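You operate a simulated robot arm through the tools that you are given. There is no shell and no other tool. Be economical: measure what you need, move in short steps, check, and stop when the job is done.

The job below is to be done with a simulated two-armed robot. You get a single attempt, and the scene is never put back.

## Task
Unplug the two wet hoses and dry them on the drip rack.
Fine: hold each hose while its plug comes out; plugs back in the plugs rack; hoses stand on the rack till dry.
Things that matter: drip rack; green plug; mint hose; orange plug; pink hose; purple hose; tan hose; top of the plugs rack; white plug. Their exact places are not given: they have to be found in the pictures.

It is judged by the outcome, as a careful person would: the job done as asked, and still so three seconds after it is handed in. It fails if anything else is knocked over, pushed out of place, dropped, spilled or broken.

## Robot
Two 6-joint arms with two-finger parallel grippers on one trunk, on a base that drives. Base frame: it is fixed to the floor where the robot stands at the start and does not move with it; the origin is under the middle of the robot, x ahead of it, y to its left, z up; the surface under the hand at the start is at about z = 0.82. Lengths are in m, angles in rad, forces in N, time in s.
The left shoulder is at the start at [0.06, 0.187, 1.197], the right one opposite. With the tool pointing down near the work surface each hand reaches from about 0.1 to 0.6 m from the robot's upright axis, wherever it stands, measured 20 degrees to its own side. Places, roughly: drip rack [0.3, 0.7, 0.8]; green plug (3x3x6 cm) [0.3, 0.2, 0.9]; orange plug (3x3x6 cm) [0.5, 0.3, 1]; top of the plugs rack [0.3, 0.3, 0.9]; white plug (3x3x6 cm) [0.5, 0.1, 1]. Payload 1.57 kg a hand.
Tool frame (each hand has its own): the origin (TCP) lies between the finger pads and is the grasp point; the fingertips stand 0.03 m ahead of it; z points along the fingers, y is the line along which they close. Largest opening 0.11 m; finger width 0.024, thickness 0.012; the body of the gripper, 0.048 by 0.112 m, starts 0.078 m behind the TCP.
Orientation is told as [roll, pitch, yaw] about the base's x, y, z axes, in that order, counted from this pose: with the fingers straight down and closing along the base's y, the tool's x points along the base's -x, its y along +y and its z along -z.

## Interface
- The arms move only by the tool drive_tool. It takes "left_steps", "right_steps" or both (then of equal length, played together; a hand with none holds still); each is a list of rows, each a list of 7 numbers: the shift along the tool's x, y, z in units of 400 mm (1.0 is 400 mm), then the turn, a rotation vector about the tool's x, y, z in units of 60 degrees (1.0 is 60 degrees), then the finger opening in m, from 0 to 0.11. In form: [[dx, dy, dz, wx, wy, wz, claw], ...]. A call has 1 to 8 rows; each row is the pose to reach, as a shift and turn from the pose commanded when the call began, along the tool's axes at that moment. A call with a number of a shift or a turn outside -1 to 1 is refused whole. Each row takes 0.2 s and may step no farther than 0.05 m and 0.15 rad from the row before; otherwise, or with a gripper value out of range, the whole call is refused. Where a pose cannot be reached the arm comes as near as it can. A force on the tool above 40 N (or 10 N above the force at the start of the call, whichever is more), or a blocked arm, ends the call early, and 0.2 s more pass. The fingers move at their own pace (about 0.153 m/s each) and stop on an object; they squeeze with about 36 N. The grip force told is the motor's: it shows also when the fingers shut on nothing. Time passes only in rows, and 0.2 s behind the last, so rows that repeat a pose let the fingers close. It gives the time, the measured TCP pose, the force on the tool (base axes), the opening and the grip force at its end, in the units of the frame above (readings bear some noise), with the torque about the TCP (base axes, N m) and any sound that the robot's microphone picked up.
- Cameras (640 x 400 px; columns grow to the right, rows downward): "scene" is now at [0.0137, 0.0294, 1.725]; the picture's right is [0.46, -0.89, -0.00], its down [-0.74, -0.38, -0.56] and it looks along [0.50, 0.26, -0.83] (base axes); focal length 262 px, centre (320, 200). "left" rides on the left gripper at [0.07, -0.016, -0.141] in its tool frame; the picture's right is [0.23, 0.97, 0.00], its down [-0.85, 0.20, -0.48] and it looks along [-0.47, 0.11, 0.88] (tool axes); focal length 222 px, centre (320, 200). "right" rides on the right gripper at [0.07, 0.016, -0.141] in its tool frame; the picture's right is [-0.23, 0.97, 0.00], its down [-0.86, -0.20, -0.48] and it looks along [-0.47, -0.11, 0.88] (tool axes); focal length 222 px, centre (320, 200).
- snapshot(camera): a new picture of that camera. It takes no simulated time.
- raise_lower(by): slides the trunk up (or, below 0, down) by that many m; the arms and the scene camera ride with it, the base frame stays. It gives what a move gives, with no picture.
- base_move(legs): drives the robot by 1 to 6 legs, each [ahead, left, turn to the left] in m, m and rad, along the robot's own axes; the way and the turn of a leg run together, so that a leg with both is an arc; at most 1.5 m and 3.142 rad a leg. The arms and the cameras ride along, it lands a little off, and it stops where it bumps. It gives what a move gives.
- pan_tilt(pan, tilt): turns the head with the scene camera to pan (to the left, within 1.501 rad either way) and tilt (down, from -0.506 to 1.204), counted from straight ahead of the robot. It gives what a move gives.
- measure_at(camera, pixels): for up to 12 pixels [column, row] of the newest picture of that camera ("zoom" is the newest enlarged one), the place [x, y, z] in the base frame of the surface seen there, good to about 0.003 m, but the place of the scene camera against the robot may be out by one fixed shift of up to 0.018 m in any direction. It takes no simulated time.
- close_up(camera, box): a new picture of the part [left, top, right, bottom] of that camera's present view, enlarged. It takes no simulated time.
- sign_off(): hands the job in; it is judged then, once.

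Go step by step. Measure first, check grasps and placings, and put right what went wrong. The budget is 80 turns and 58 pictures, counting those below and the enlarged ones. Unless the task says otherwise, let go and move clear before handing in, and close with one line.

The tools are called after "Call:" by a JSON object that holds its "name" and its "arguments". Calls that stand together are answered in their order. drive_tool: Moves the arms, as the interface text tells. Its arguments: {"type":"object","properties":{"left_steps":{"type":"array","items":{"type":"array","items":{"type":"number"}}},"right_steps":{"type":"array","items":{"type":"array","items":{"type":"number"}}}},"required":[]} The other tools are called the same way: raise_lower (by) slides the trunk up or down; base_move (legs) drives the base; pan_tilt (pan, tilt) turns the head that bears the scene camera; snapshot (camera) takes a picture; measure_at (camera, pixels) gives the place of the surface under pixels of a picture; close_up (camera, box) takes an enlarged picture of a part of a camera's view; sign_off () hands the job in.

At the start:

```text
t: 0.0
left_tool_pos: [0.2938, 0.4384, 1.2889]
left_ee_rot: [0.002, 0.0, 0.001]
left_force: [0.1, 0.3, -0.2]
left_moment: [-0.04, -0.03, -0.01]
left_grip_width: 0.11
left_finger_force: 0.1
right_tool_pos: [0.4053, 0.0275, 1.3119]
right_ee_rot: [0.001, 0.001, 0.001]
right_force: [-0.5, -0.8, 0.3]
right_moment: [-0.01, 0.02, -0.01]
right_grip_width: 0.11
right_finger_force: 0.0
trunk travel left (down, up): [-0.825, 0.165]
robot x, y, heading: [0.0019, 0.0019, 0.004]
head pan, tilt: [0.476, 0.974]
```

scene: 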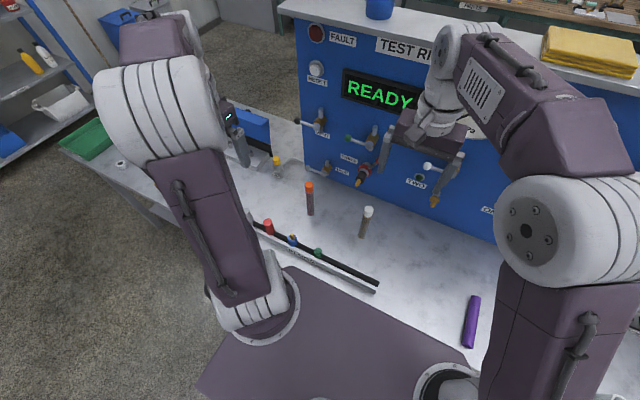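
right: 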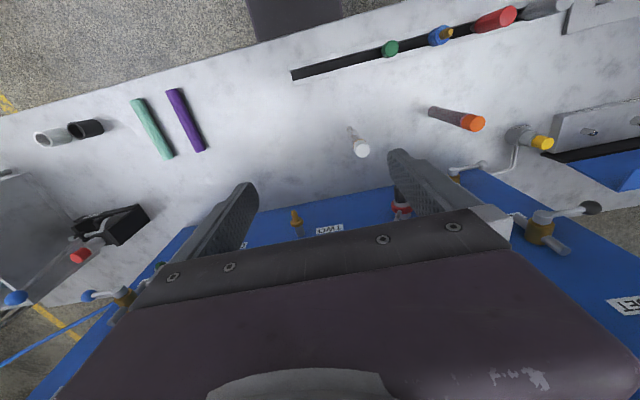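
left: 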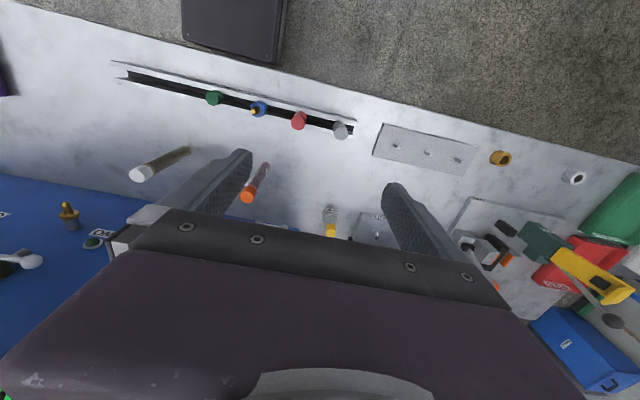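

The pictures show two standing hoses with plugs on top, orange at right-cam (472,122) and white at (360,147). The plugs rack has a row of plugs, and a plate with three pegs, probably the drip rack, is at left-cam (425,150). I'll enlarge and measure these first.

Call:
{"name": "close_up", "arguments": {"camera": "left", "box": [100, 50, 500, 250]}}

Call:
{"name": "close_up", "arguments": {"camera": "scene", "box": [230, 140, 500, 360]}}

Call:
{"name": "measure_at", "arguments": {"camera": "left", "pixels": [[138, 174], [186, 150], [247, 196], [266, 165], [212, 97], [259, 107], [298, 120], [340, 131], [395, 146], [427, 153], [457, 160], [440, 140]]}}

Call:
{"name": "measure_at", "arguments": {"camera": "right", "pixels": [[360, 149], [350, 128], [474, 123], [432, 110], [136, 102], [168, 157], [172, 92], [200, 150], [390, 48], [295, 75], [447, 36], [300, 120]]}}

```text
1.60 times, centred on (300, 150) of left
```

zoom: 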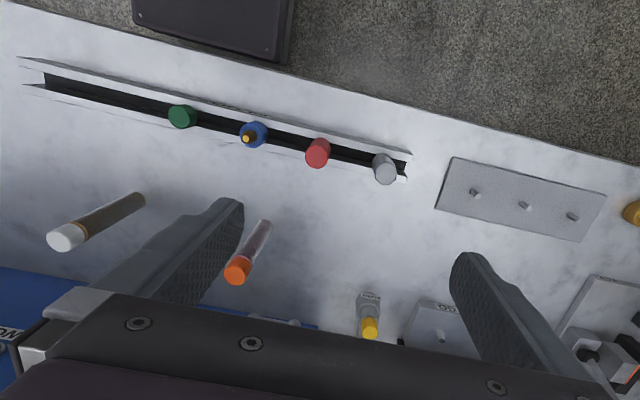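

```text
1.82 times, centred on (365, 250) of scene
```

zoom: 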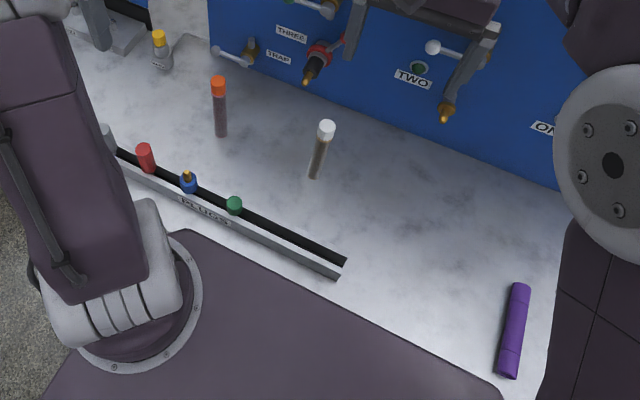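

```text
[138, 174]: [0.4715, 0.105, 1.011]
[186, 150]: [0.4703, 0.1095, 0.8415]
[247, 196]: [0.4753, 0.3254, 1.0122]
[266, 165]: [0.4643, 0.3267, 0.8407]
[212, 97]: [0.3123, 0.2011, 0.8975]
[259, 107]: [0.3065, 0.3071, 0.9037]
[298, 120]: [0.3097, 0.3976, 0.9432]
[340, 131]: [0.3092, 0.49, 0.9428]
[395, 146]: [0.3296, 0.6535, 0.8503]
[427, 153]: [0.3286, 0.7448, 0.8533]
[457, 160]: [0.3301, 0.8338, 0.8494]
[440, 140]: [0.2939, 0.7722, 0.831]
```

```text
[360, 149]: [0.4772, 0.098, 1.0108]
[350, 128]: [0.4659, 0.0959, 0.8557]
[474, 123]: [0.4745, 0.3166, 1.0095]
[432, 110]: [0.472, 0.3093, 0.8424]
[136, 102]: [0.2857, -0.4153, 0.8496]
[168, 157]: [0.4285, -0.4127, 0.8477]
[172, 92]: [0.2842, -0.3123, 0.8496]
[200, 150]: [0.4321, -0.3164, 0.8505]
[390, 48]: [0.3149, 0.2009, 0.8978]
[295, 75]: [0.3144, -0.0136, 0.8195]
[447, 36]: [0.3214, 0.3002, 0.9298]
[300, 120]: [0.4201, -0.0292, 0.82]
```

The orange and white plugs sit on hoses that stand at about (0.472, 0.318) and (0.472, 0.100). Next I'll look closer at the hose ends, the lying hoses and the plug rack groove.

Call:
{"name": "close_up", "arguments": {"camera": "right", "box": [280, 10, 520, 160]}}

Call:
{"name": "close_up", "arguments": {"camera": "right", "box": [110, 70, 240, 170]}}

Call:
{"name": "close_up", "arguments": {"camera": "left", "box": [350, 110, 490, 190]}}

Call:
{"name": "close_up", "arguments": {"camera": "scene", "box": [290, 160, 400, 250]}}

```text
2.67 times, centred on (400, 85) of right
```

zoom: 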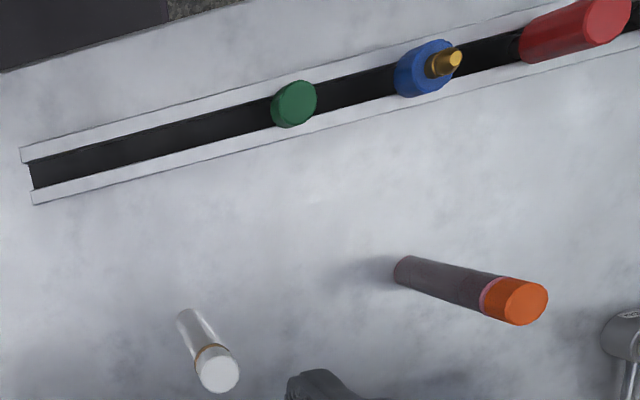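

```text
4.00 times, centred on (175, 120) of right
```

zoom: 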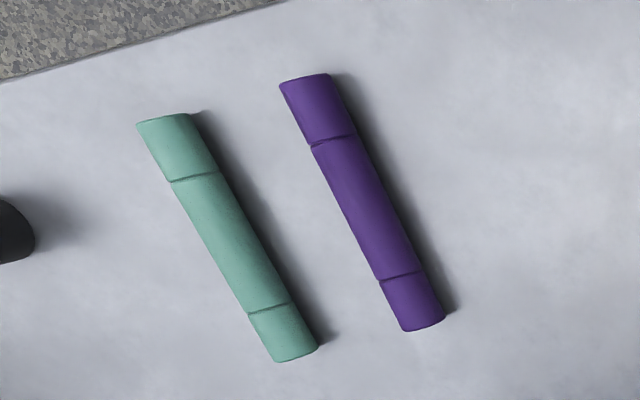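

```text
4.57 times, centred on (420, 150) of left
```

zoom: 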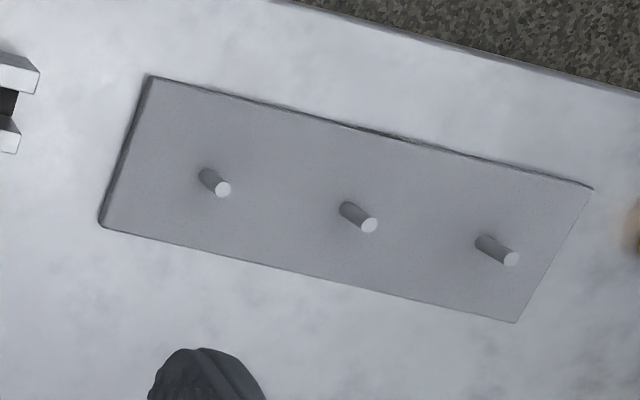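

```text
4.44 times, centred on (345, 205) of scene
```

zoom: 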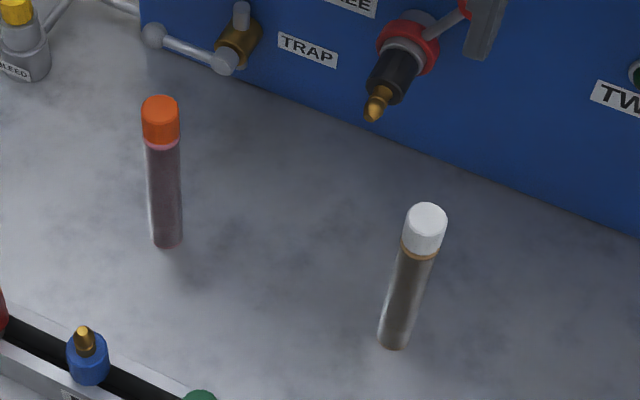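

Hoses are upright with a 3 cm cap showing, and the drip rack pegs stand at y≈0.65, 0.74 and 0.83. I need the geometry of the plug groove and of the obstacles, so I'll measure those from the newest pictures.

Call:
{"name": "measure_at", "arguments": {"camera": "right", "pixels": [[330, 60], [330, 66], [330, 72], [350, 57], [350, 63], [350, 67], [292, 82], [292, 72], [384, 56], [397, 56], [542, 143], [520, 133]]}}

Call:
{"name": "measure_at", "arguments": {"camera": "left", "pixels": [[330, 230], [330, 210], [378, 220], [501, 158], [575, 178], [372, 150], [380, 122], [470, 177], [480, 150], [398, 151], [394, 148], [390, 100]]}}

Call:
{"name": "close_up", "arguments": {"camera": "left", "box": [110, 60, 250, 150]}}

```text
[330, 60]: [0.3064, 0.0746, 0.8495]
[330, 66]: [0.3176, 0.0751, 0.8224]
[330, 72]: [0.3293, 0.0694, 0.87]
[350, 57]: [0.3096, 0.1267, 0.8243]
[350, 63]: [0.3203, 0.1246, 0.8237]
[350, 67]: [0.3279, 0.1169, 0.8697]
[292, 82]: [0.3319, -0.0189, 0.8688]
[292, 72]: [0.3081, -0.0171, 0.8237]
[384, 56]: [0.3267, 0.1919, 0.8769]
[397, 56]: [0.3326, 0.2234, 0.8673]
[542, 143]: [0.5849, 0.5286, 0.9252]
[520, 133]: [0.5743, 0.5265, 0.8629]
```

```text
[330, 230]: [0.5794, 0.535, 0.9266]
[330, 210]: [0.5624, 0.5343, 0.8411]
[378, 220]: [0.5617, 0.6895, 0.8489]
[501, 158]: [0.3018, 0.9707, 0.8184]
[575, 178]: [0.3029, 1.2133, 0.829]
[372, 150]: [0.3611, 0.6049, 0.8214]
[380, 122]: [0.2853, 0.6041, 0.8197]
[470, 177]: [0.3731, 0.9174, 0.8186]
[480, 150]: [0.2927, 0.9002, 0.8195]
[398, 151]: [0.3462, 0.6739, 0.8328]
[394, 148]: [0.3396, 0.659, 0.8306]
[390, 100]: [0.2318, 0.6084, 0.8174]
```

```text
4.44 times, centred on (180, 105) of left
```

zoom: 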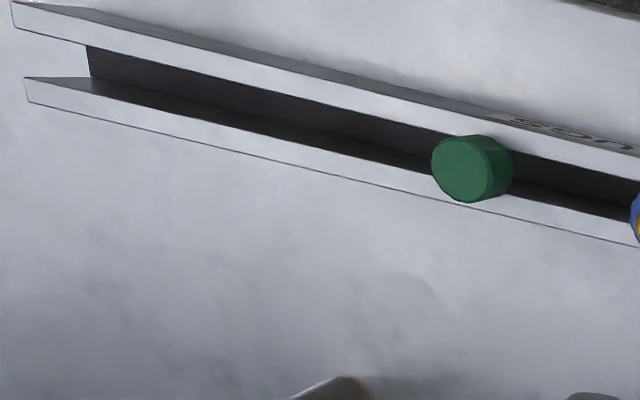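

The groove is about 22 mm wide at x≈0.315 with wall tops at z=0.87. Each plug's cap sits on the walls with its stem inside, and there is free length for y between 0 and 0.17. I'll drive left so the orange hose is straight ahead.

Call:
{"name": "base_move", "arguments": {"legs": [[0, 0.3, 0]]}}

```text
t: 2.0
left_tool_pos: [0.2943, 0.7368, 1.2899]
left_ee_rot: [0.004, 0.0, 0.001]
left_force: [0.1, -0.6, 0.5]
left_moment: [0.0, 0.02, 0.04]
left_grip_width: 0.11
left_finger_force: 0.1
right_tool_pos: [0.4043, 0.3238, 1.3102]
right_ee_rot: [0.004, 0.0, 0.001]
right_force: [0.4, -0.7, -0.4]
right_moment: [0.01, 0.02, -0.01]
right_grip_width: 0.1099
right_finger_force: 0.1
trunk travel left (down, up): [-0.825, 0.165]
robot x, y, heading: [-0.0025, 0.2977, -0.003]
head pan, tilt: [0.476, 0.974]
```

The left hand is now above the drip rack and the right hand above the orange hose. I'll take fresh pictures from both.

Call:
{"name": "snapshot", "arguments": {"camera": "left"}}

Call:
{"name": "snapshot", "arguments": {"camera": "right"}}

```text
47 pictures are left
```

left: 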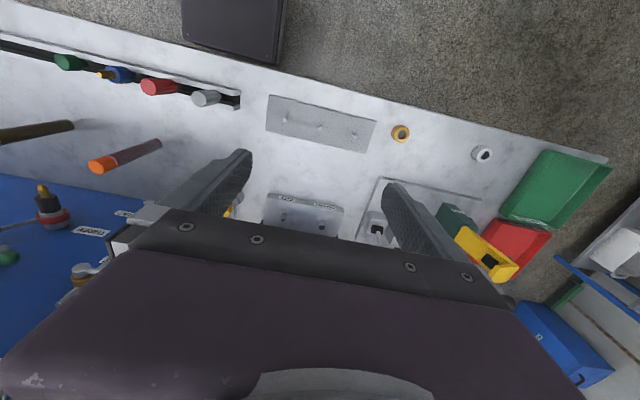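

```text
46 pictures are left
```

right: 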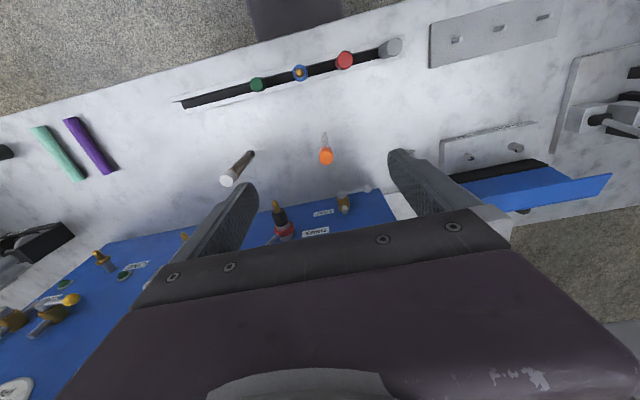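

I'll measure the pegs, the orange cap and hose, and the panel fittings near it.

Call:
{"name": "close_up", "arguments": {"camera": "left", "box": [250, 85, 390, 165]}}

Call:
{"name": "measure_at", "arguments": {"camera": "right", "pixels": [[326, 157], [326, 163], [323, 140], [325, 148], [280, 225], [275, 205], [345, 205], [344, 195], [227, 181], [247, 155], [240, 168], [300, 72]]}}

```text
4.57 times, centred on (320, 125) of left
```

zoom: 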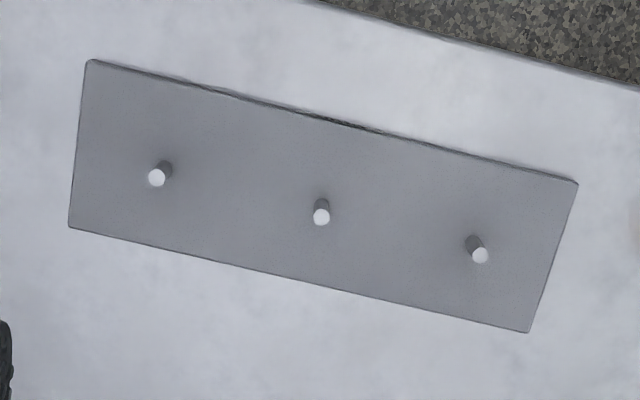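

```text
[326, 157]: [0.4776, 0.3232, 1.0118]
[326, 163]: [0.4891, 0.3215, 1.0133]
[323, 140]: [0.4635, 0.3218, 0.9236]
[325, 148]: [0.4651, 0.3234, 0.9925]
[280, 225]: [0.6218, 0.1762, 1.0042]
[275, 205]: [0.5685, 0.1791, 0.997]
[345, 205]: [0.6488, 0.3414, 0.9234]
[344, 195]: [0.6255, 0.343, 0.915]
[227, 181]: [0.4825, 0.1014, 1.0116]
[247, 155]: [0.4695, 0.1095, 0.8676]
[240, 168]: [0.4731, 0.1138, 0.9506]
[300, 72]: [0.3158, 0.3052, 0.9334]
```

Call:
{"name": "measure_at", "arguments": {"camera": "zoom", "pixels": [[157, 178], [321, 213], [480, 256], [168, 165], [321, 202], [470, 240], [80, 150], [330, 130]]}}

Call:
{"name": "close_up", "arguments": {"camera": "right", "box": [290, 120, 360, 180]}}

```text
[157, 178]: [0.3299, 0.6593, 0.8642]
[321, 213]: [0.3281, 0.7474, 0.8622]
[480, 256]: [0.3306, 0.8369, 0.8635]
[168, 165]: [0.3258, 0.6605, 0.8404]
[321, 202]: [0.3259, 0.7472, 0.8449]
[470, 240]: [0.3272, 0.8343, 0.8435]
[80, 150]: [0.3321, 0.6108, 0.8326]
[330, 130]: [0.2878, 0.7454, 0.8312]
```

```text
6.67 times, centred on (325, 150) of right
```

zoom: 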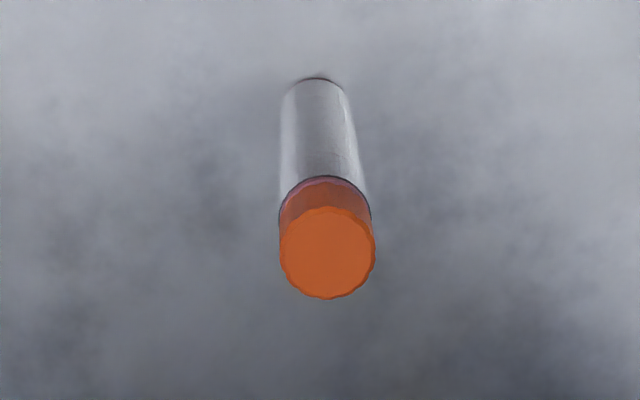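

The pegs are 3 cm tall at (0.330, 0.659), (0.328, 0.747) and (0.330, 0.836), and the orange cap centre is about (0.477, 0.321, 1.012). First I'll turn the left hand in yaw toward the hose, and move the right hand aside with a 45° yaw.

Call:
{"name": "drive_tool", "arguments": {"left_steps": [[0, -0.08, 0, 0, 0, 0.125, 0.11], [0, -0.16, 0, 0, 0, 0.25, 0.11], [0, -0.24, 0, 0, 0, 0.375, 0.11], [0, -0.32, 0, 0, 0, 0.5, 0.11], [0, -0.4, 0, 0, 0, 0.5, 0.11], [0, -0.45, 0, 0, 0, 0.5, 0.11]], "right_steps": [[0, -0.1, 0, 0, 0, -0.125, 0.11], [0, -0.2, 0, 0, 0, -0.25, 0.11], [0, -0.3, 0, 0, 0, -0.375, 0.11], [0, -0.4, 0, 0, 0, -0.5, 0.11], [0, -0.5, 0, 0, 0, -0.625, 0.11], [0, -0.6, 0, 0, 0, -0.75, 0.11]]}}

```text
t: 3.4
left_tool_pos: [0.2947, 0.5566, 1.2877]
left_ee_rot: [0.002, 0.002, -0.524]
left_force: [-0.2, -1.1, -0.3]
left_moment: [0.03, 0.0, 0.02]
left_grip_width: 0.1101
left_finger_force: 0.0
right_tool_pos: [0.4055, 0.0836, 1.3106]
right_ee_rot: [0.001, -0.002, 0.789]
right_force: [0.9, -0.3, -0.1]
right_moment: [0.02, -0.02, 0.04]
right_grip_width: 0.1099
right_finger_force: 0.1
trunk travel left (down, up): [-0.825, 0.165]
robot x, y, heading: [0.0001, 0.2959, 0.002]
head pan, tilt: [0.476, 0.974]
```

Yaws match the plan. Now I'll pitch the left hand 45° forward.

Call:
{"name": "drive_tool", "arguments": {"left_steps": [[0, 0, 0, 0, -0.125, 0, 0.11], [0, 0, 0, 0, -0.25, 0, 0.11], [0, 0, 0, 0, -0.375, 0, 0.11], [0, 0, 0, 0, -0.5, 0, 0.11], [0, 0, 0, 0, -0.625, 0, 0.11], [0, 0, 0, 0, -0.75, 0, 0.11]]}}

```text
t: 4.8
left_tool_pos: [0.2962, 0.5592, 1.2888]
left_ee_rot: [0.0, -0.788, -0.525]
left_force: [-0.5, -0.1, 0.1]
left_moment: [-0.02, -0.02, -0.02]
left_grip_width: 0.1101
left_finger_force: 0.1
right_tool_pos: [0.4072, 0.0855, 1.3111]
right_ee_rot: [0.0, -0.001, 0.787]
right_force: [0.5, -1.1, 0.6]
right_moment: [-0.02, 0.01, 0.0]
right_grip_width: 0.1101
right_finger_force: 0.1
trunk travel left (down, up): [-0.825, 0.165]
robot x, y, heading: [-0.0012, 0.2945, 0.001]
head pan, tilt: [0.476, 0.974]
```

Rotation is correct. Next I'll move the left hand to a pre-grasp 12 cm behind the hose along the tool axis.

Call:
{"name": "drive_tool", "arguments": {"left_steps": [[0.0167, -0.036, 0.1017, 0, 0, 0, 0.11], [0.0334, -0.072, 0.2035, 0, 0, 0, 0.11], [0.05, -0.108, 0.3052, 0, 0, 0, 0.11], [0.0667, -0.144, 0.407, 0, 0, 0, 0.11], [0.0834, -0.18, 0.5087, 0, 0, 0, 0.11], [0.1, -0.216, 0.6105, 0, 0, 0, 0.11], [0.1168, -0.252, 0.712, 0, 0, 0, 0.11], [0.1335, -0.288, 0.814, 0, 0, 0, 0.11]]}}

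Call:
{"name": "snapshot", "arguments": {"camera": "left"}}

Call:
{"name": "snapshot", "arguments": {"camera": "scene"}}

```text
t: 6.6
left_tool_pos: [0.446, 0.3338, 1.0878]
left_ee_rot: [-0.076, -0.76, -0.466]
left_force: [0.1, -1.3, -1.1]
left_moment: [0.01, 0.03, -0.04]
left_grip_width: 0.1099
left_finger_force: 0.1
left hand out of reach, approached as far as the arm can: row 1, 2, 3, 4, 5, 6, 7, 8
right_tool_pos: [0.4096, 0.0846, 1.3101]
right_ee_rot: [0.004, 0.002, 0.79]
right_force: [0.2, 0.6, 0.1]
right_moment: [0.01, 0.03, 0.02]
right_grip_width: 0.1098
right_finger_force: 0.0
trunk travel left (down, up): [-0.825, 0.165]
robot x, y, heading: [0.0007, 0.2991, -0.002]
head pan, tilt: [0.476, 0.974]
```

```text
43 pictures are left
```

left: 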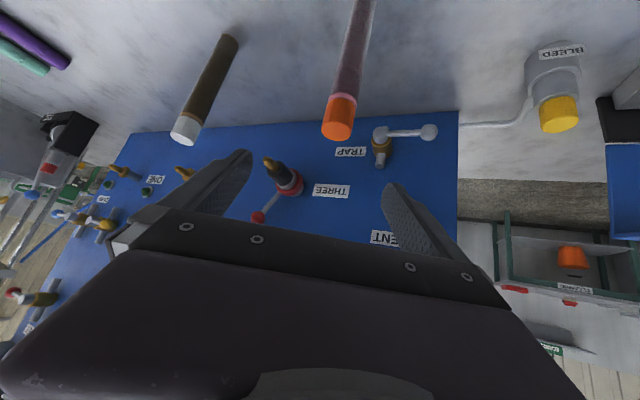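

```text
42 pictures are left
```

scene: 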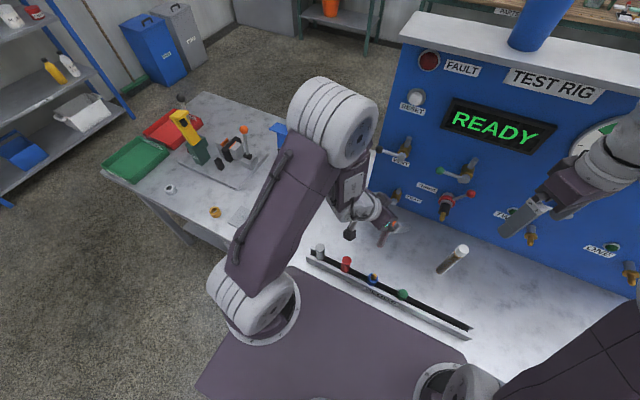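

The pose is out of reach because the wrist folds too close to the shoulder, so I'll raise the trunk and back off a little. The hand is above everything, so this is safe.

Call:
{"name": "raise_lower", "arguments": {"by": 0.1}}

Call:
{"name": "base_move", "arguments": {"legs": [[-0.1, 0, 0]]}}

```text
t: 8.0
left_tool_pos: [0.4451, 0.3332, 1.1896]
left_ee_rot: [-0.075, -0.763, -0.466]
left_force: [-0.1, 0.3, 0.4]
left_moment: [0.02, -0.01, -0.01]
left_grip_width: 0.1101
left_finger_force: 0.1
right_tool_pos: [0.4066, 0.0851, 1.4106]
right_ee_rot: [0.001, 0.001, 0.788]
right_force: [0.5, 0.2, 0.3]
right_moment: [0.01, -0.02, -0.02]
right_grip_width: 0.1101
right_finger_force: 0.0
trunk travel left (down, up): [-0.925, 0.065]
robot x, y, heading: [0.0002, 0.2975, 0.003]
head pan, tilt: [0.476, 0.974]
```

```text
t: 9.1
left_tool_pos: [0.3531, 0.3337, 1.1864]
left_ee_rot: [-0.078, -0.756, -0.464]
left_force: [0.7, 0.3, -0.3]
left_moment: [-0.01, 0.02, -0.01]
left_grip_width: 0.1101
left_finger_force: 0.0
right_tool_pos: [0.3166, 0.0846, 1.4084]
right_ee_rot: [0.005, 0.004, 0.787]
right_force: [1.7, 0.1, 0.1]
right_moment: [-0.01, 0.04, 0.01]
right_grip_width: 0.1099
right_finger_force: 0.0
trunk travel left (down, up): [-0.925, 0.065]
robot x, y, heading: [-0.0956, 0.2999, 0.003]
head pan, tilt: [0.476, 0.974]
```

To learn what commanded pose the controller keeps after the unreachable call, I'll issue a zero move.

Call:
{"name": "drive_tool", "arguments": {"left_steps": [[0, 0, 0, 0, 0, 0, 0.11], [0, 0, 0, 0, 0, 0, 0.11]]}}

```text
t: 9.7
left_tool_pos: [0.3503, 0.3332, 1.1874]
left_ee_rot: [-0.081, -0.762, -0.463]
left_force: [0.2, 0.1, 0.3]
left_moment: [-0.01, -0.01, -0.01]
left_grip_width: 0.1101
left_finger_force: 0.1
right_tool_pos: [0.3126, 0.0847, 1.4088]
right_ee_rot: [0.004, 0.001, 0.785]
right_force: [-0.1, -0.2, 0.3]
right_moment: [0.02, 0.03, 0.01]
right_grip_width: 0.1101
right_finger_force: 0.0
trunk travel left (down, up): [-0.925, 0.065]
robot x, y, heading: [-0.0972, 0.3008, 0.002]
head pan, tilt: [0.476, 0.974]
```

The pose holds, so commands go relative to the present pose. I'll correct the 0.08 rad roll while moving to the pre-grasp at (0.403, 0.357, 1.022).

Call:
{"name": "drive_tool", "arguments": {"left_steps": [[0.0546, 0.0355, 0.0878, -0.02, 0, 0, 0.11], [0.1093, 0.071, 0.1757, -0.04, 0, 0, 0.11], [0.1639, 0.1065, 0.2635, -0.06, 0, 0, 0.11], [0.2185, 0.142, 0.3513, -0.077, 0, 0, 0.11], [0.2185, 0.142, 0.3513, -0.077, 0, 0, 0.11]]}}

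Call:
{"name": "snapshot", "arguments": {"camera": "left"}}

```text
t: 10.9
left_tool_pos: [0.4498, 0.3575, 1.0677]
left_ee_rot: [-0.034, -0.751, -0.447]
left_force: [-0.4, 0.1, 0.6]
left_moment: [-0.01, -0.01, 0.03]
left_grip_width: 0.11
left_finger_force: 0.0
left hand out of reach, approached as far as the arm can: row 1, 2, 3, 4, 5
right_tool_pos: [0.3098, 0.084, 1.41]
right_ee_rot: [0.002, -0.001, 0.786]
right_force: [-0.4, 0.1, 0.5]
right_moment: [0.0, 0.05, -0.01]
right_grip_width: 0.1099
right_finger_force: 0.0
trunk travel left (down, up): [-0.925, 0.065]
robot x, y, heading: [-0.0979, 0.3012, 0.0]
head pan, tilt: [0.476, 0.974]
```

```text
41 pictures are left
```

left: 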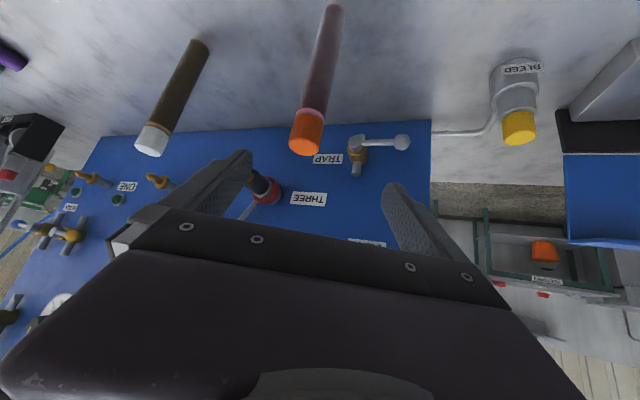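

Still out of reach. The two limits together suggest that a forward-tilted hand needs the shoulder lower, not higher. I'll raise the left hand first and then lower the trunk 0.25 m.

Call:
{"name": "drive_tool", "arguments": {"left_steps": [[-0.071, 0, -0.0762, 0, 0, 0, 0.11], [-0.142, 0, -0.1523, -0.01, 0, 0, 0.11], [-0.213, 0, -0.2285, -0.02, 0, 0, 0.11], [-0.284, 0, -0.3047, -0.032, 0, 0, 0.11], [-0.355, 0, -0.3808, -0.032, 0, 0, 0.11], [-0.426, 0, -0.457, -0.032, 0, 0, 0.11]]}}

```text
t: 12.3
left_tool_pos: [0.4437, 0.3603, 1.3171]
left_ee_rot: [0.038, -0.762, -0.466]
left_force: [-0.1, -0.1, 0.9]
left_moment: [0.03, -0.01, 0.01]
left_grip_width: 0.1102
left_finger_force: 0.0
right_tool_pos: [0.3076, 0.0871, 1.4103]
right_ee_rot: [0.001, -0.002, 0.786]
right_force: [-0.2, 0.0, 0.1]
right_moment: [-0.02, -0.05, -0.03]
right_grip_width: 0.1102
right_finger_force: 0.1
trunk travel left (down, up): [-0.925, 0.065]
robot x, y, heading: [-0.0975, 0.3021, 0.001]
head pan, tilt: [0.476, 0.974]
```

Reached. Now I'll lower the trunk.

Call:
{"name": "raise_lower", "arguments": {"by": -0.25}}

Call:
{"name": "base_move", "arguments": {"legs": [[0.05, 0, 0]]}}

```text
t: 14.9
left_tool_pos: [0.4451, 0.36, 1.0652]
left_ee_rot: [0.038, -0.763, -0.465]
left_force: [0.2, 0.1, -0.3]
left_moment: [0.01, 0.05, -0.01]
left_grip_width: 0.1101
left_finger_force: 0.1
right_tool_pos: [0.3081, 0.0855, 1.1607]
right_ee_rot: [0.002, 0.001, 0.787]
right_force: [-0.4, 0.2, -0.2]
right_moment: [0.03, -0.01, 0.01]
right_grip_width: 0.1098
right_finger_force: 0.0
trunk travel left (down, up): [-0.675, 0.315]
robot x, y, heading: [-0.0976, 0.2976, -0.001]
head pan, tilt: [0.476, 0.974]
```

```text
t: 15.8
left_tool_pos: [0.4908, 0.3579, 1.0673]
left_ee_rot: [0.039, -0.766, -0.467]
left_force: [-0.2, -0.5, 0.2]
left_moment: [0.03, -0.03, 0.0]
left_grip_width: 0.1099
left_finger_force: 0.1
right_tool_pos: [0.3554, 0.0863, 1.1629]
right_ee_rot: [-0.004, -0.004, 0.79]
right_force: [0.5, -0.3, -0.1]
right_moment: [-0.02, -0.04, -0.03]
right_grip_width: 0.11
right_finger_force: 0.0
trunk travel left (down, up): [-0.675, 0.315]
robot x, y, heading: [-0.0523, 0.2991, 0.002]
head pan, tilt: [0.476, 0.974]
```

The left hand is now 4 cm off to the side and above the hose top. I'll back off horizontally first, then come down to the pre-grasp.

Call:
{"name": "drive_tool", "arguments": {"left_steps": [[0.07, -0.048, -0.07, 0.018, 0, 0, 0.11], [0.141, -0.096, -0.1395, 0.037, 0, 0, 0.11], [0.2195, -0.0993, -0.0575, 0.037, 0, 0, 0.11], [0.2195, -0.0993, -0.0575, 0.037, 0, 0, 0.11]]}}

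Call:
{"name": "snapshot", "arguments": {"camera": "left"}}

```text
t: 16.8
left_tool_pos: [0.406, 0.358, 1.0225]
left_ee_rot: [-0.002, -0.764, -0.466]
left_force: [-0.4, 1.2, 0.9]
left_moment: [-0.01, 0.01, 0.01]
left_grip_width: 0.1101
left_finger_force: 0.1
right_tool_pos: [0.3554, 0.0859, 1.1619]
right_ee_rot: [0.001, -0.003, 0.789]
right_force: [-0.3, -0.6, 0.0]
right_moment: [0.0, -0.04, 0.01]
right_grip_width: 0.1101
right_finger_force: 0.2
trunk travel left (down, up): [-0.675, 0.315]
robot x, y, heading: [-0.0459, 0.3019, -0.004]
head pan, tilt: [0.476, 0.974]
```

```text
40 pictures are left
```

left: 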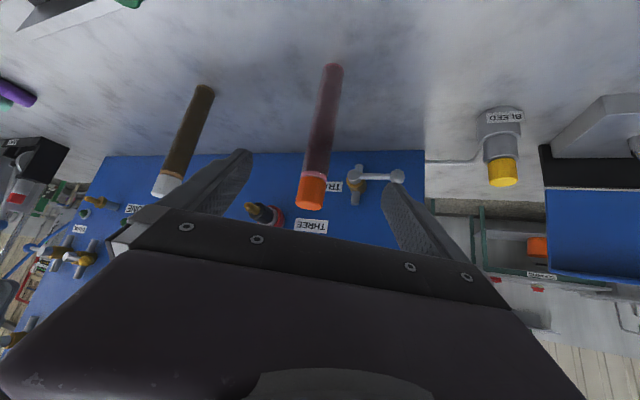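

Reached with no limit this time, and the hose lies between the fingers at (312,180). I'll measure it again to centre the grasp.

Call:
{"name": "measure_at", "arguments": {"camera": "left", "pixels": [[312, 190], [319, 140], [325, 105], [331, 70], [314, 172], [168, 182], [190, 130], [311, 206]]}}

```text
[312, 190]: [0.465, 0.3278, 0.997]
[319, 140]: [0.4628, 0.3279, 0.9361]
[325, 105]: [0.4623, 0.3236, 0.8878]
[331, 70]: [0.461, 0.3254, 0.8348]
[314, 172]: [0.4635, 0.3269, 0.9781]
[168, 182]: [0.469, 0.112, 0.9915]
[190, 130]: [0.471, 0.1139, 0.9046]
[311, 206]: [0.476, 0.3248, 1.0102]
```

The hose axis is confirmed at (0.476, 0.320). I'll advance 12 cm along the tool axis and stop before closing.

Call:
{"name": "drive_tool", "arguments": {"left_steps": [[0.0015, -0.001, 0.075, 0, 0, 0, 0.11], [0.003, -0.002, 0.15, 0, 0, 0, 0.11], [0.0045, -0.003, 0.225, 0, 0, 0, 0.11], [0.006, -0.004, 0.297, 0, 0, 0, 0.11], [0.006, -0.004, 0.297, 0, 0, 0, 0.09]]}}

Call:
{"name": "snapshot", "arguments": {"camera": "left"}}

```text
t: 18.0
left_tool_pos: [0.4767, 0.3195, 0.9344]
left_ee_rot: [-0.001, -0.764, -0.466]
left_force: [0.2, 0.4, 0.1]
left_moment: [0.02, 0.02, 0.01]
left_grip_width: 0.0899
left_finger_force: 0.0
right_tool_pos: [0.357, 0.0857, 1.1618]
right_ee_rot: [0.0, -0.003, 0.788]
right_force: [-0.5, 0.0, 0.4]
right_moment: [0.02, 0.0, 0.01]
right_grip_width: 0.1101
right_finger_force: 0.1
trunk travel left (down, up): [-0.675, 0.315]
robot x, y, heading: [-0.0518, 0.3001, 0.001]
head pan, tilt: [0.476, 0.974]
```

```text
39 pictures are left
```

left: 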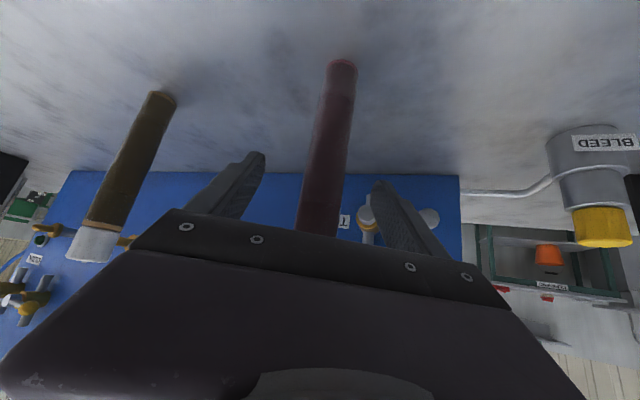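

The hose sits centred between the fingertips (258 to 378, hose about 320). I'll close.

Call:
{"name": "drive_tool", "arguments": {"left_steps": [[0, 0, 0, 0, 0, 0, 0.05], [0, 0, 0, 0, 0, 0, 0.035], [0, 0, 0, 0, 0, 0, 0.0], [0, 0, 0, 0, 0, 0, 0.0]]}}

```text
t: 19.0
left_tool_pos: [0.4777, 0.3202, 0.9343]
left_ee_rot: [-0.002, -0.764, -0.465]
left_force: [-0.2, 0.9, 1.2]
left_moment: [0.05, 0.02, -0.04]
left_grip_width: 0.0296
left_finger_force: 36.2
right_tool_pos: [0.3573, 0.0843, 1.162]
right_ee_rot: [0.0, 0.0, 0.79]
right_force: [0.4, 1.1, -0.2]
right_moment: [-0.02, -0.03, 0.01]
right_grip_width: 0.1099
right_finger_force: 0.0
trunk travel left (down, up): [-0.675, 0.315]
robot x, y, heading: [-0.0488, 0.2981, -0.002]
head pan, tilt: [0.476, 0.974]
```

The hose is held (0.0296 m, 36 N). Now I'll bring the right hand above the cap with its closing line turned across the left hand's approach and a narrow 0.05 opening.

Call:
{"name": "drive_tool", "arguments": {"right_steps": [[-0.079, 0.0253, 0.0, 0, 0, 0.125, 0.11], [-0.1575, 0.0506, 0.0, 0, 0, 0.25, 0.09], [-0.236, 0.076, 0.0, 0, 0, 0.375, 0.06], [-0.315, 0.101, 0.0, 0, 0, 0.5, 0.05], [-0.394, 0.1265, 0.03, 0, 0, 0.625, 0.05], [-0.4725, 0.152, 0.06, 0, 0, 0.75, 0.05], [-0.551, 0.177, 0.09, 0, 0, 0.875, 0.05], [-0.63, 0.2025, 0.125, 0, 0, 1.0, 0.05]]}}

Call:
{"name": "snapshot", "arguments": {"camera": "right"}}

Call:
{"name": "snapshot", "arguments": {"camera": "scene"}}

```text
t: 20.8
left_tool_pos: [0.4766, 0.3208, 0.9332]
left_ee_rot: [-0.002, -0.764, -0.465]
left_force: [0.7, -0.2, -0.1]
left_moment: [0.0, 0.0, -0.01]
left_grip_width: 0.0297
left_finger_force: 35.8
right_tool_pos: [0.4642, 0.3176, 1.1061]
right_ee_rot: [0.0, 0.002, -0.261]
right_force: [-0.6, 1.0, -0.3]
right_moment: [0.01, 0.03, 0.01]
right_grip_width: 0.0502
right_finger_force: 0.0
right hand out of reach, approached as far as the arm can: row 8
trunk travel left (down, up): [-0.675, 0.315]
robot x, y, heading: [-0.0522, 0.2972, 0.003]
head pan, tilt: [0.476, 0.974]
```

```text
38 pictures are left
```

right: 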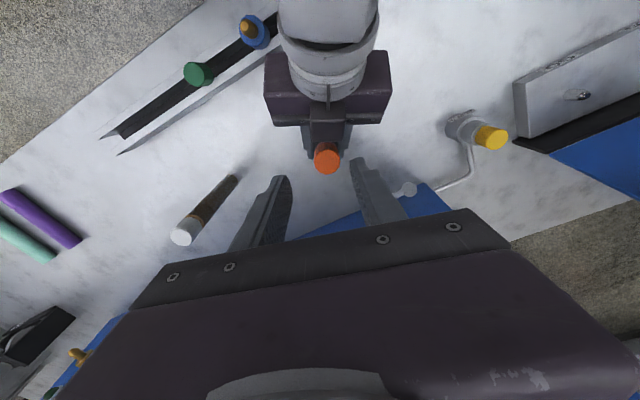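

```text
37 pictures are left
```

scene: 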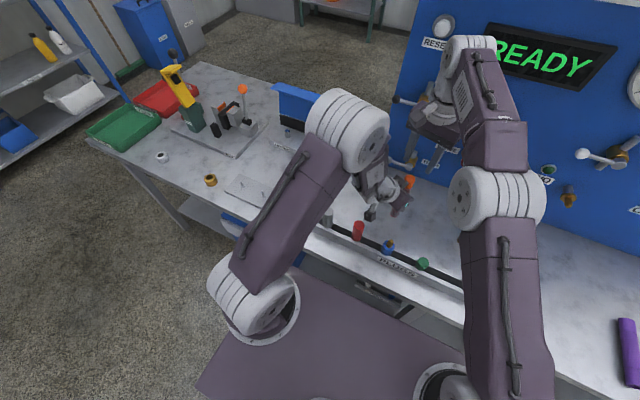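

The right hand stops 1.3 cm short at its reach limit. I'll lift the held hose 4 cm and bring it 5 cm nearer, shifting the right hand over it at the same time.

Call:
{"name": "drive_tool", "arguments": {"left_steps": [[0.004, -0.019, -0.05, 0, 0, 0, 0], [0.008, -0.038, -0.1, 0, 0, 0, 0], [0.0115, -0.0563, -0.1495, 0, 0, 0, 0], [0.0115, -0.0563, -0.1495, 0, 0, 0, 0]], "right_steps": [[0.03, -0.006, 0, 0, 0, 0, 0.05], [0.06, -0.012, 0, 0, 0, 0, 0.05], [0.091, -0.017, 0, 0, 0, 0, 0.05], [0.091, -0.017, 0, 0, 0, 0, 0.05]]}}

Call:
{"name": "snapshot", "arguments": {"camera": "right"}}

```text
t: 21.8
left_tool_pos: [0.4281, 0.3249, 0.9733]
left_ee_rot: [-0.007, -0.763, -0.468]
left_force: [1.4, 0.4, -1.6]
left_moment: [-0.03, -0.02, 0.02]
left_grip_width: 0.0297
left_finger_force: 36.0
left hand out of reach, approached as far as the arm can: row 3, 4
right_tool_pos: [0.4295, 0.3174, 1.1059]
right_ee_rot: [0.001, 0.001, -0.258]
right_force: [0.0, -0.4, -0.6]
right_moment: [0.02, 0.04, 0.0]
right_grip_width: 0.05
right_finger_force: 0.1
trunk travel left (down, up): [-0.675, 0.315]
robot x, y, heading: [-0.0503, 0.3018, -0.005]
head pan, tilt: [0.476, 0.974]
```

```text
36 pictures are left
```

right: 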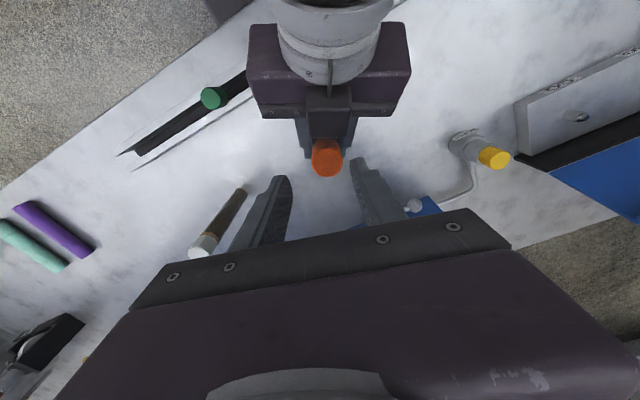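

Both hands are about where I want them. I'll measure the cap against the right fingers.

Call:
{"name": "measure_at", "arguments": {"camera": "right", "pixels": [[327, 160], [327, 168], [316, 165], [339, 165], [327, 145], [277, 182], [360, 165]]}}

```text
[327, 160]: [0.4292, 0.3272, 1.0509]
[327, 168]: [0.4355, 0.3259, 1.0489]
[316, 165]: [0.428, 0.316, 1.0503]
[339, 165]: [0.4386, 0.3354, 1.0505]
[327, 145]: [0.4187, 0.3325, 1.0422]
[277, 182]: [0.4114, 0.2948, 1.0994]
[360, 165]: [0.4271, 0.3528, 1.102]
```

The cap top is centred at (0.432, 0.326, 1.050), so I'll shift 9 mm, then go down to TCP z≈1.052 so the tips stay above the hose rim.

Call:
{"name": "drive_tool", "arguments": {"right_steps": [[0, 0.022, 0, 0, 0, 0, 0.05], [0, 0.022, 0.045, 0, 0, 0, 0.05], [0, 0.022, 0.09, 0, 0, 0, 0.05], [0, 0.022, 0.135, 0, 0, 0, 0.05], [0, 0.022, 0.135, 0, 0, 0, 0.05]]}}

Call:
{"name": "snapshot", "arguments": {"camera": "right"}}

```text
t: 23.0
left_tool_pos: [0.4289, 0.3265, 0.9729]
left_ee_rot: [-0.007, -0.764, -0.467]
left_force: [-0.5, -0.1, -1.2]
left_moment: [-0.01, 0.0, -0.02]
left_grip_width: 0.0295
left_finger_force: 35.8
right_tool_pos: [0.4325, 0.3275, 1.0526]
right_ee_rot: [0.003, 0.0, -0.257]
right_force: [-0.3, -0.5, 0.6]
right_moment: [-0.02, 0.03, 0.0]
right_grip_width: 0.0501
right_finger_force: 0.0
trunk travel left (down, up): [-0.675, 0.315]
robot x, y, heading: [-0.0489, 0.3011, -0.004]
head pan, tilt: [0.476, 0.974]
```

```text
35 pictures are left
```

right: 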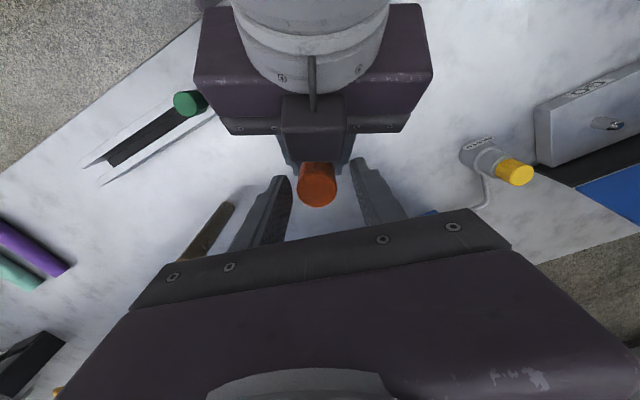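

The cap (317,190) is between the fingers. I'll close and check the grip.

Call:
{"name": "drive_tool", "arguments": {"right_steps": [[0, 0, 0, 0, 0, 0, 0.035], [0, 0, 0, 0, 0, 0, 0], [0, 0, 0, 0, 0, 0, 0]]}}

```text
t: 23.8
left_tool_pos: [0.4299, 0.3273, 0.973]
left_ee_rot: [-0.009, -0.762, -0.464]
left_force: [4.1, 12.7, -2.7]
left_moment: [-0.59, 0.16, 0.06]
left_grip_width: 0.0294
left_finger_force: 36.1
right_tool_pos: [0.4316, 0.3269, 1.0514]
right_ee_rot: [-0.003, 0.003, -0.258]
right_force: [-3.8, -13.4, 0.9]
right_moment: [-0.4, 0.09, -0.05]
right_grip_width: 0.0273
right_finger_force: 36.0
trunk travel left (down, up): [-0.675, 0.315]
robot x, y, heading: [-0.0442, 0.2959, -0.001]
head pan, tilt: [0.476, 0.974]
```

Gripped at 27 mm with about 13 N sideways load. I'll ease 2 mm in −y to relieve that, then pull straight up in small steps.

Call:
{"name": "drive_tool", "arguments": {"right_steps": [[0, -0.005, 0, 0, 0, 0, 0], [0, -0.005, -0.01, 0, 0, 0, 0], [0, -0.005, -0.025, 0, 0, 0, 0], [0, -0.005, -0.04, 0, 0, 0, 0], [0, -0.005, -0.06, 0, 0, 0, 0]]}}

Call:
{"name": "snapshot", "arguments": {"camera": "right"}}

```text
t: 25.0
left_tool_pos: [0.4289, 0.3265, 0.9734]
left_ee_rot: [-0.008, -0.763, -0.469]
left_force: [0.1, -1.1, -1.7]
left_moment: [0.0, -0.01, -0.02]
left_grip_width: 0.0295
left_finger_force: 35.4
right_tool_pos: [0.431, 0.3252, 1.0757]
right_ee_rot: [0.002, 0.001, -0.258]
right_force: [-0.3, 0.5, -0.5]
right_moment: [0.01, 0.0, -0.04]
right_grip_width: 0.0275
right_finger_force: 36.1
trunk travel left (down, up): [-0.675, 0.315]
robot x, y, heading: [-0.0488, 0.3049, 0.004]
head pan, tilt: [0.476, 0.974]
```

```text
34 pictures are left
```

right: 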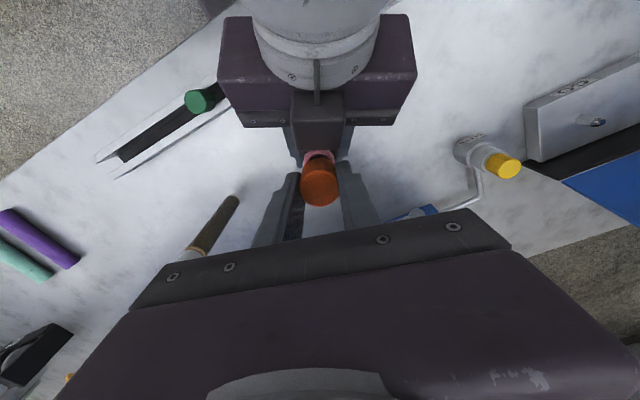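

The plug is coming out: the pink rim shows behind it and the force is near zero. I'll keep lifting to clear the stem.

Call:
{"name": "drive_tool", "arguments": {"right_steps": [[0, 0, -0.05, 0, 0, 0, 0], [0, 0, -0.1, 0, 0, 0, 0], [0, 0, -0.15, 0, 0, 0, 0], [0, 0, -0.2, 0, 0, 0, 0]]}}

Call:
{"name": "snapshot", "arguments": {"camera": "right"}}

```text
t: 26.0
left_tool_pos: [0.4292, 0.3259, 0.9728]
left_ee_rot: [-0.006, -0.764, -0.468]
left_force: [-0.9, 0.3, -1.2]
left_moment: [-0.02, -0.03, -0.04]
left_grip_width: 0.0295
left_finger_force: 36.2
right_tool_pos: [0.4308, 0.3249, 1.155]
right_ee_rot: [0.001, -0.001, -0.258]
right_force: [0.5, -0.4, -1.0]
right_moment: [-0.02, 0.01, 0.01]
right_grip_width: 0.0274
right_finger_force: 36.2
trunk travel left (down, up): [-0.675, 0.315]
robot x, y, heading: [-0.048, 0.2995, 0.002]
head pan, tilt: [0.476, 0.974]
```

```text
33 pictures are left
```

right: 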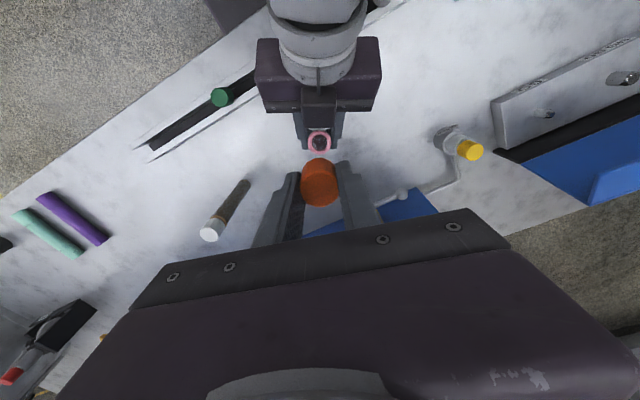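

The plug is fully out and the open pink hose end shows at (320,142). I'll carry the plug right, then back, to above the free groove near (0.315, 0.10).

Call:
{"name": "drive_tool", "arguments": {"right_steps": [[-0.0287, -0.1088, 0, 0, 0, 0, 0], [-0.0574, -0.2176, 0, 0, 0, 0, 0], [-0.0861, -0.3264, 0, 0, 0, 0, 0], [-0.1148, -0.4352, 0, 0, 0, 0, 0], [-0.1435, -0.544, 0, 0, 0, 0, 0], [-0.05, -0.569, 0.07, 0, 0, 0, 0], [0.043, -0.594, 0.14, 0, 0, 0, 0], [0.137, -0.618, 0.21, 0, 0, 0, 0]]}}

Call:
{"name": "snapshot", "arguments": {"camera": "right"}}

```text
t: 27.8
left_tool_pos: [0.4279, 0.325, 0.973]
left_ee_rot: [-0.005, -0.764, -0.469]
left_force: [-0.1, 0.0, -0.4]
left_moment: [-0.01, 0.03, 0.0]
left_grip_width: 0.0297
left_finger_force: 35.9
right_tool_pos: [0.314, 0.0992, 1.0697]
right_ee_rot: [0.002, -0.001, -0.259]
right_force: [-0.5, -1.2, -0.5]
right_moment: [-0.01, -0.02, 0.04]
right_grip_width: 0.0274
right_finger_force: 36.3
trunk travel left (down, up): [-0.675, 0.315]
robot x, y, heading: [-0.05, 0.3022, 0.004]
head pan, tilt: [0.476, 0.974]
```

```text
32 pictures are left
```

right: 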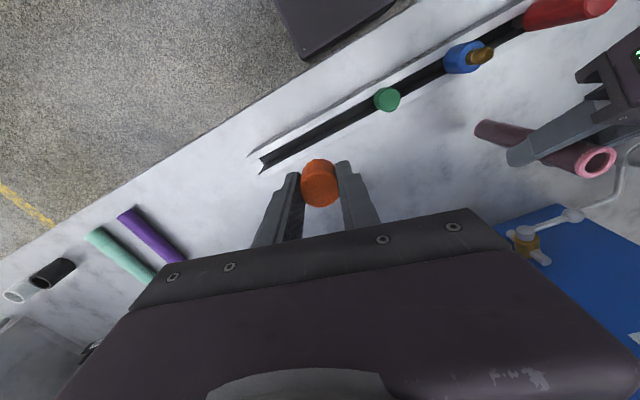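

The plug hangs over the groove. I'll zoom in to fix the exact centre line.

Call:
{"name": "close_up", "arguments": {"camera": "right", "box": [240, 60, 440, 190]}}

```text
3.08 times, centred on (340, 125) of right
```

zoom: 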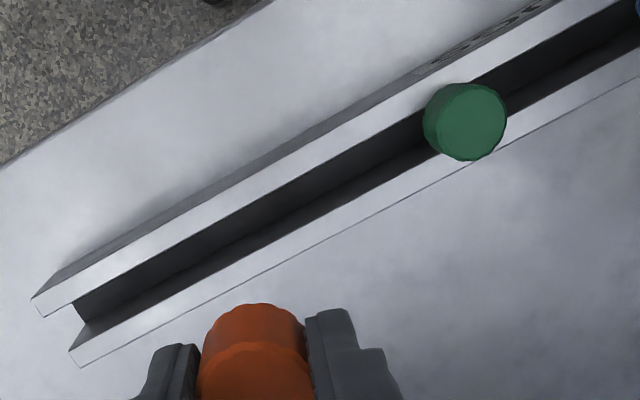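

Call:
{"name": "measure_at", "arguments": {"camera": "zoom", "pixels": [[300, 155], [300, 165], [300, 174], [300, 212], [300, 222], [300, 230], [300, 238], [466, 130], [200, 215], [200, 230], [200, 275], [200, 290]]}}

```text
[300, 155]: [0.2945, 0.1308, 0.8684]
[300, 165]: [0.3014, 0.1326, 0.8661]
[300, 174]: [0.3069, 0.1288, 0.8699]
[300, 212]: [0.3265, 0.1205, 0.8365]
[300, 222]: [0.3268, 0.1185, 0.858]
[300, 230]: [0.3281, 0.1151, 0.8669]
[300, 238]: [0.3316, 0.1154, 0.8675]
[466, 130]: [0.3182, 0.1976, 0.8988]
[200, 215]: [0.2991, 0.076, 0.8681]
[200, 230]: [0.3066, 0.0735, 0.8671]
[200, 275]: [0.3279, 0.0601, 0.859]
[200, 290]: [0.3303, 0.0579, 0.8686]
```

The groove spans x=0.307 to 0.327, so its centre is 0.317. I'll check where the held plug's cap is relative to the TCP.

Call:
{"name": "measure_at", "arguments": {"camera": "right", "pixels": [[320, 172], [320, 180], [320, 190], [320, 200], [307, 188], [334, 188], [318, 165]]}}

```text
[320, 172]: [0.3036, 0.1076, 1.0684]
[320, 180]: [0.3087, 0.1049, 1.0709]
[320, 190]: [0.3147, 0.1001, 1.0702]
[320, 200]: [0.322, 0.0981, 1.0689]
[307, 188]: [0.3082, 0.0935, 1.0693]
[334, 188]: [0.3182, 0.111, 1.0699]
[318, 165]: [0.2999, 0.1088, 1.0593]
```

The cap centre is at the TCP, (0.314, 0.100). I'll shift +3 mm in x and lower gently until the cap rests on the walls.

Call:
{"name": "drive_tool", "arguments": {"right_steps": [[-0.007, 0.002, 0.1, 0, 0, 0, 0], [-0.007, 0.002, 0.2, 0, 0, 0, 0], [-0.007, 0.002, 0.28, 0, 0, 0, 0], [-0.007, 0.002, 0.33, 0, 0, 0, 0], [-0.007, 0.002, 0.37, 0, 0, 0, 0], [-0.007, 0.002, 0.4, 0, 0, 0, 0], [-0.007, 0.002, 0.416, 0, 0, 0, 0], [-0.007, 0.002, 0.42, 0, 0, 0, 0]]}}

Call:
{"name": "snapshot", "arguments": {"camera": "right"}}

```text
t: 29.6
left_tool_pos: [0.4292, 0.3259, 0.9733]
left_ee_rot: [-0.006, -0.764, -0.468]
left_force: [-0.3, 0.2, -0.8]
left_moment: [0.0, 0.04, -0.01]
left_grip_width: 0.0295
left_finger_force: 35.9
right_tool_pos: [0.3176, 0.1015, 0.9033]
right_ee_rot: [0.003, 0.0, -0.259]
right_force: [1.2, 0.1, -0.9]
right_moment: [0.01, -0.02, 0.01]
right_grip_width: 0.0273
right_finger_force: 36.0
trunk travel left (down, up): [-0.675, 0.315]
robot x, y, heading: [-0.0511, 0.297, -0.006]
head pan, tilt: [0.476, 0.974]
```

```text
30 pictures are left
```

right: 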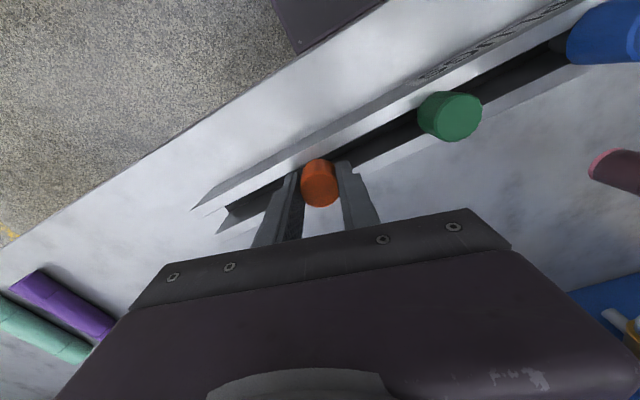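

The stem entered the groove with no force, a few mm above rest. I'll lower a little more, open slightly, and lift away.

Call:
{"name": "drive_tool", "arguments": {"right_steps": [[0, 0, 0.006, 0, 0, 0, 0], [0, 0, 0.01, 0, 0, 0, 0], [0, 0, 0.01, 0, 0, 0, 0.04], [0, 0, 0.01, 0, 0, 0, 0.045], [0, 0, -0.05, 0, 0, 0, 0.045], [0, 0, -0.15, 0, 0, 0, 0.045], [0, 0, -0.25, 0, 0, 0, 0.05], [0, 0, -0.35, 0, 0, 0, 0.05]]}}

Call:
{"name": "snapshot", "arguments": {"camera": "right"}}

```text
t: 31.4
left_tool_pos: [0.4288, 0.3263, 0.9717]
left_ee_rot: [-0.007, -0.762, -0.468]
left_force: [-0.2, 0.7, -1.2]
left_moment: [-0.03, 0.0, 0.01]
left_grip_width: 0.0298
left_finger_force: 35.6
right_tool_pos: [0.3178, 0.1036, 1.0444]
right_ee_rot: [0.0, 0.0, -0.257]
right_force: [-0.8, 0.4, 0.2]
right_moment: [-0.01, -0.02, -0.01]
right_grip_width: 0.05
right_finger_force: 0.1
trunk travel left (down, up): [-0.675, 0.315]
robot x, y, heading: [-0.0472, 0.2993, -0.003]
head pan, tilt: [0.476, 0.974]
```

```text
29 pictures are left
```

right: 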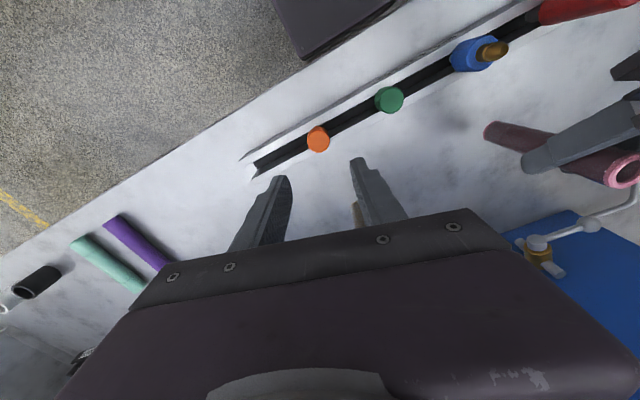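

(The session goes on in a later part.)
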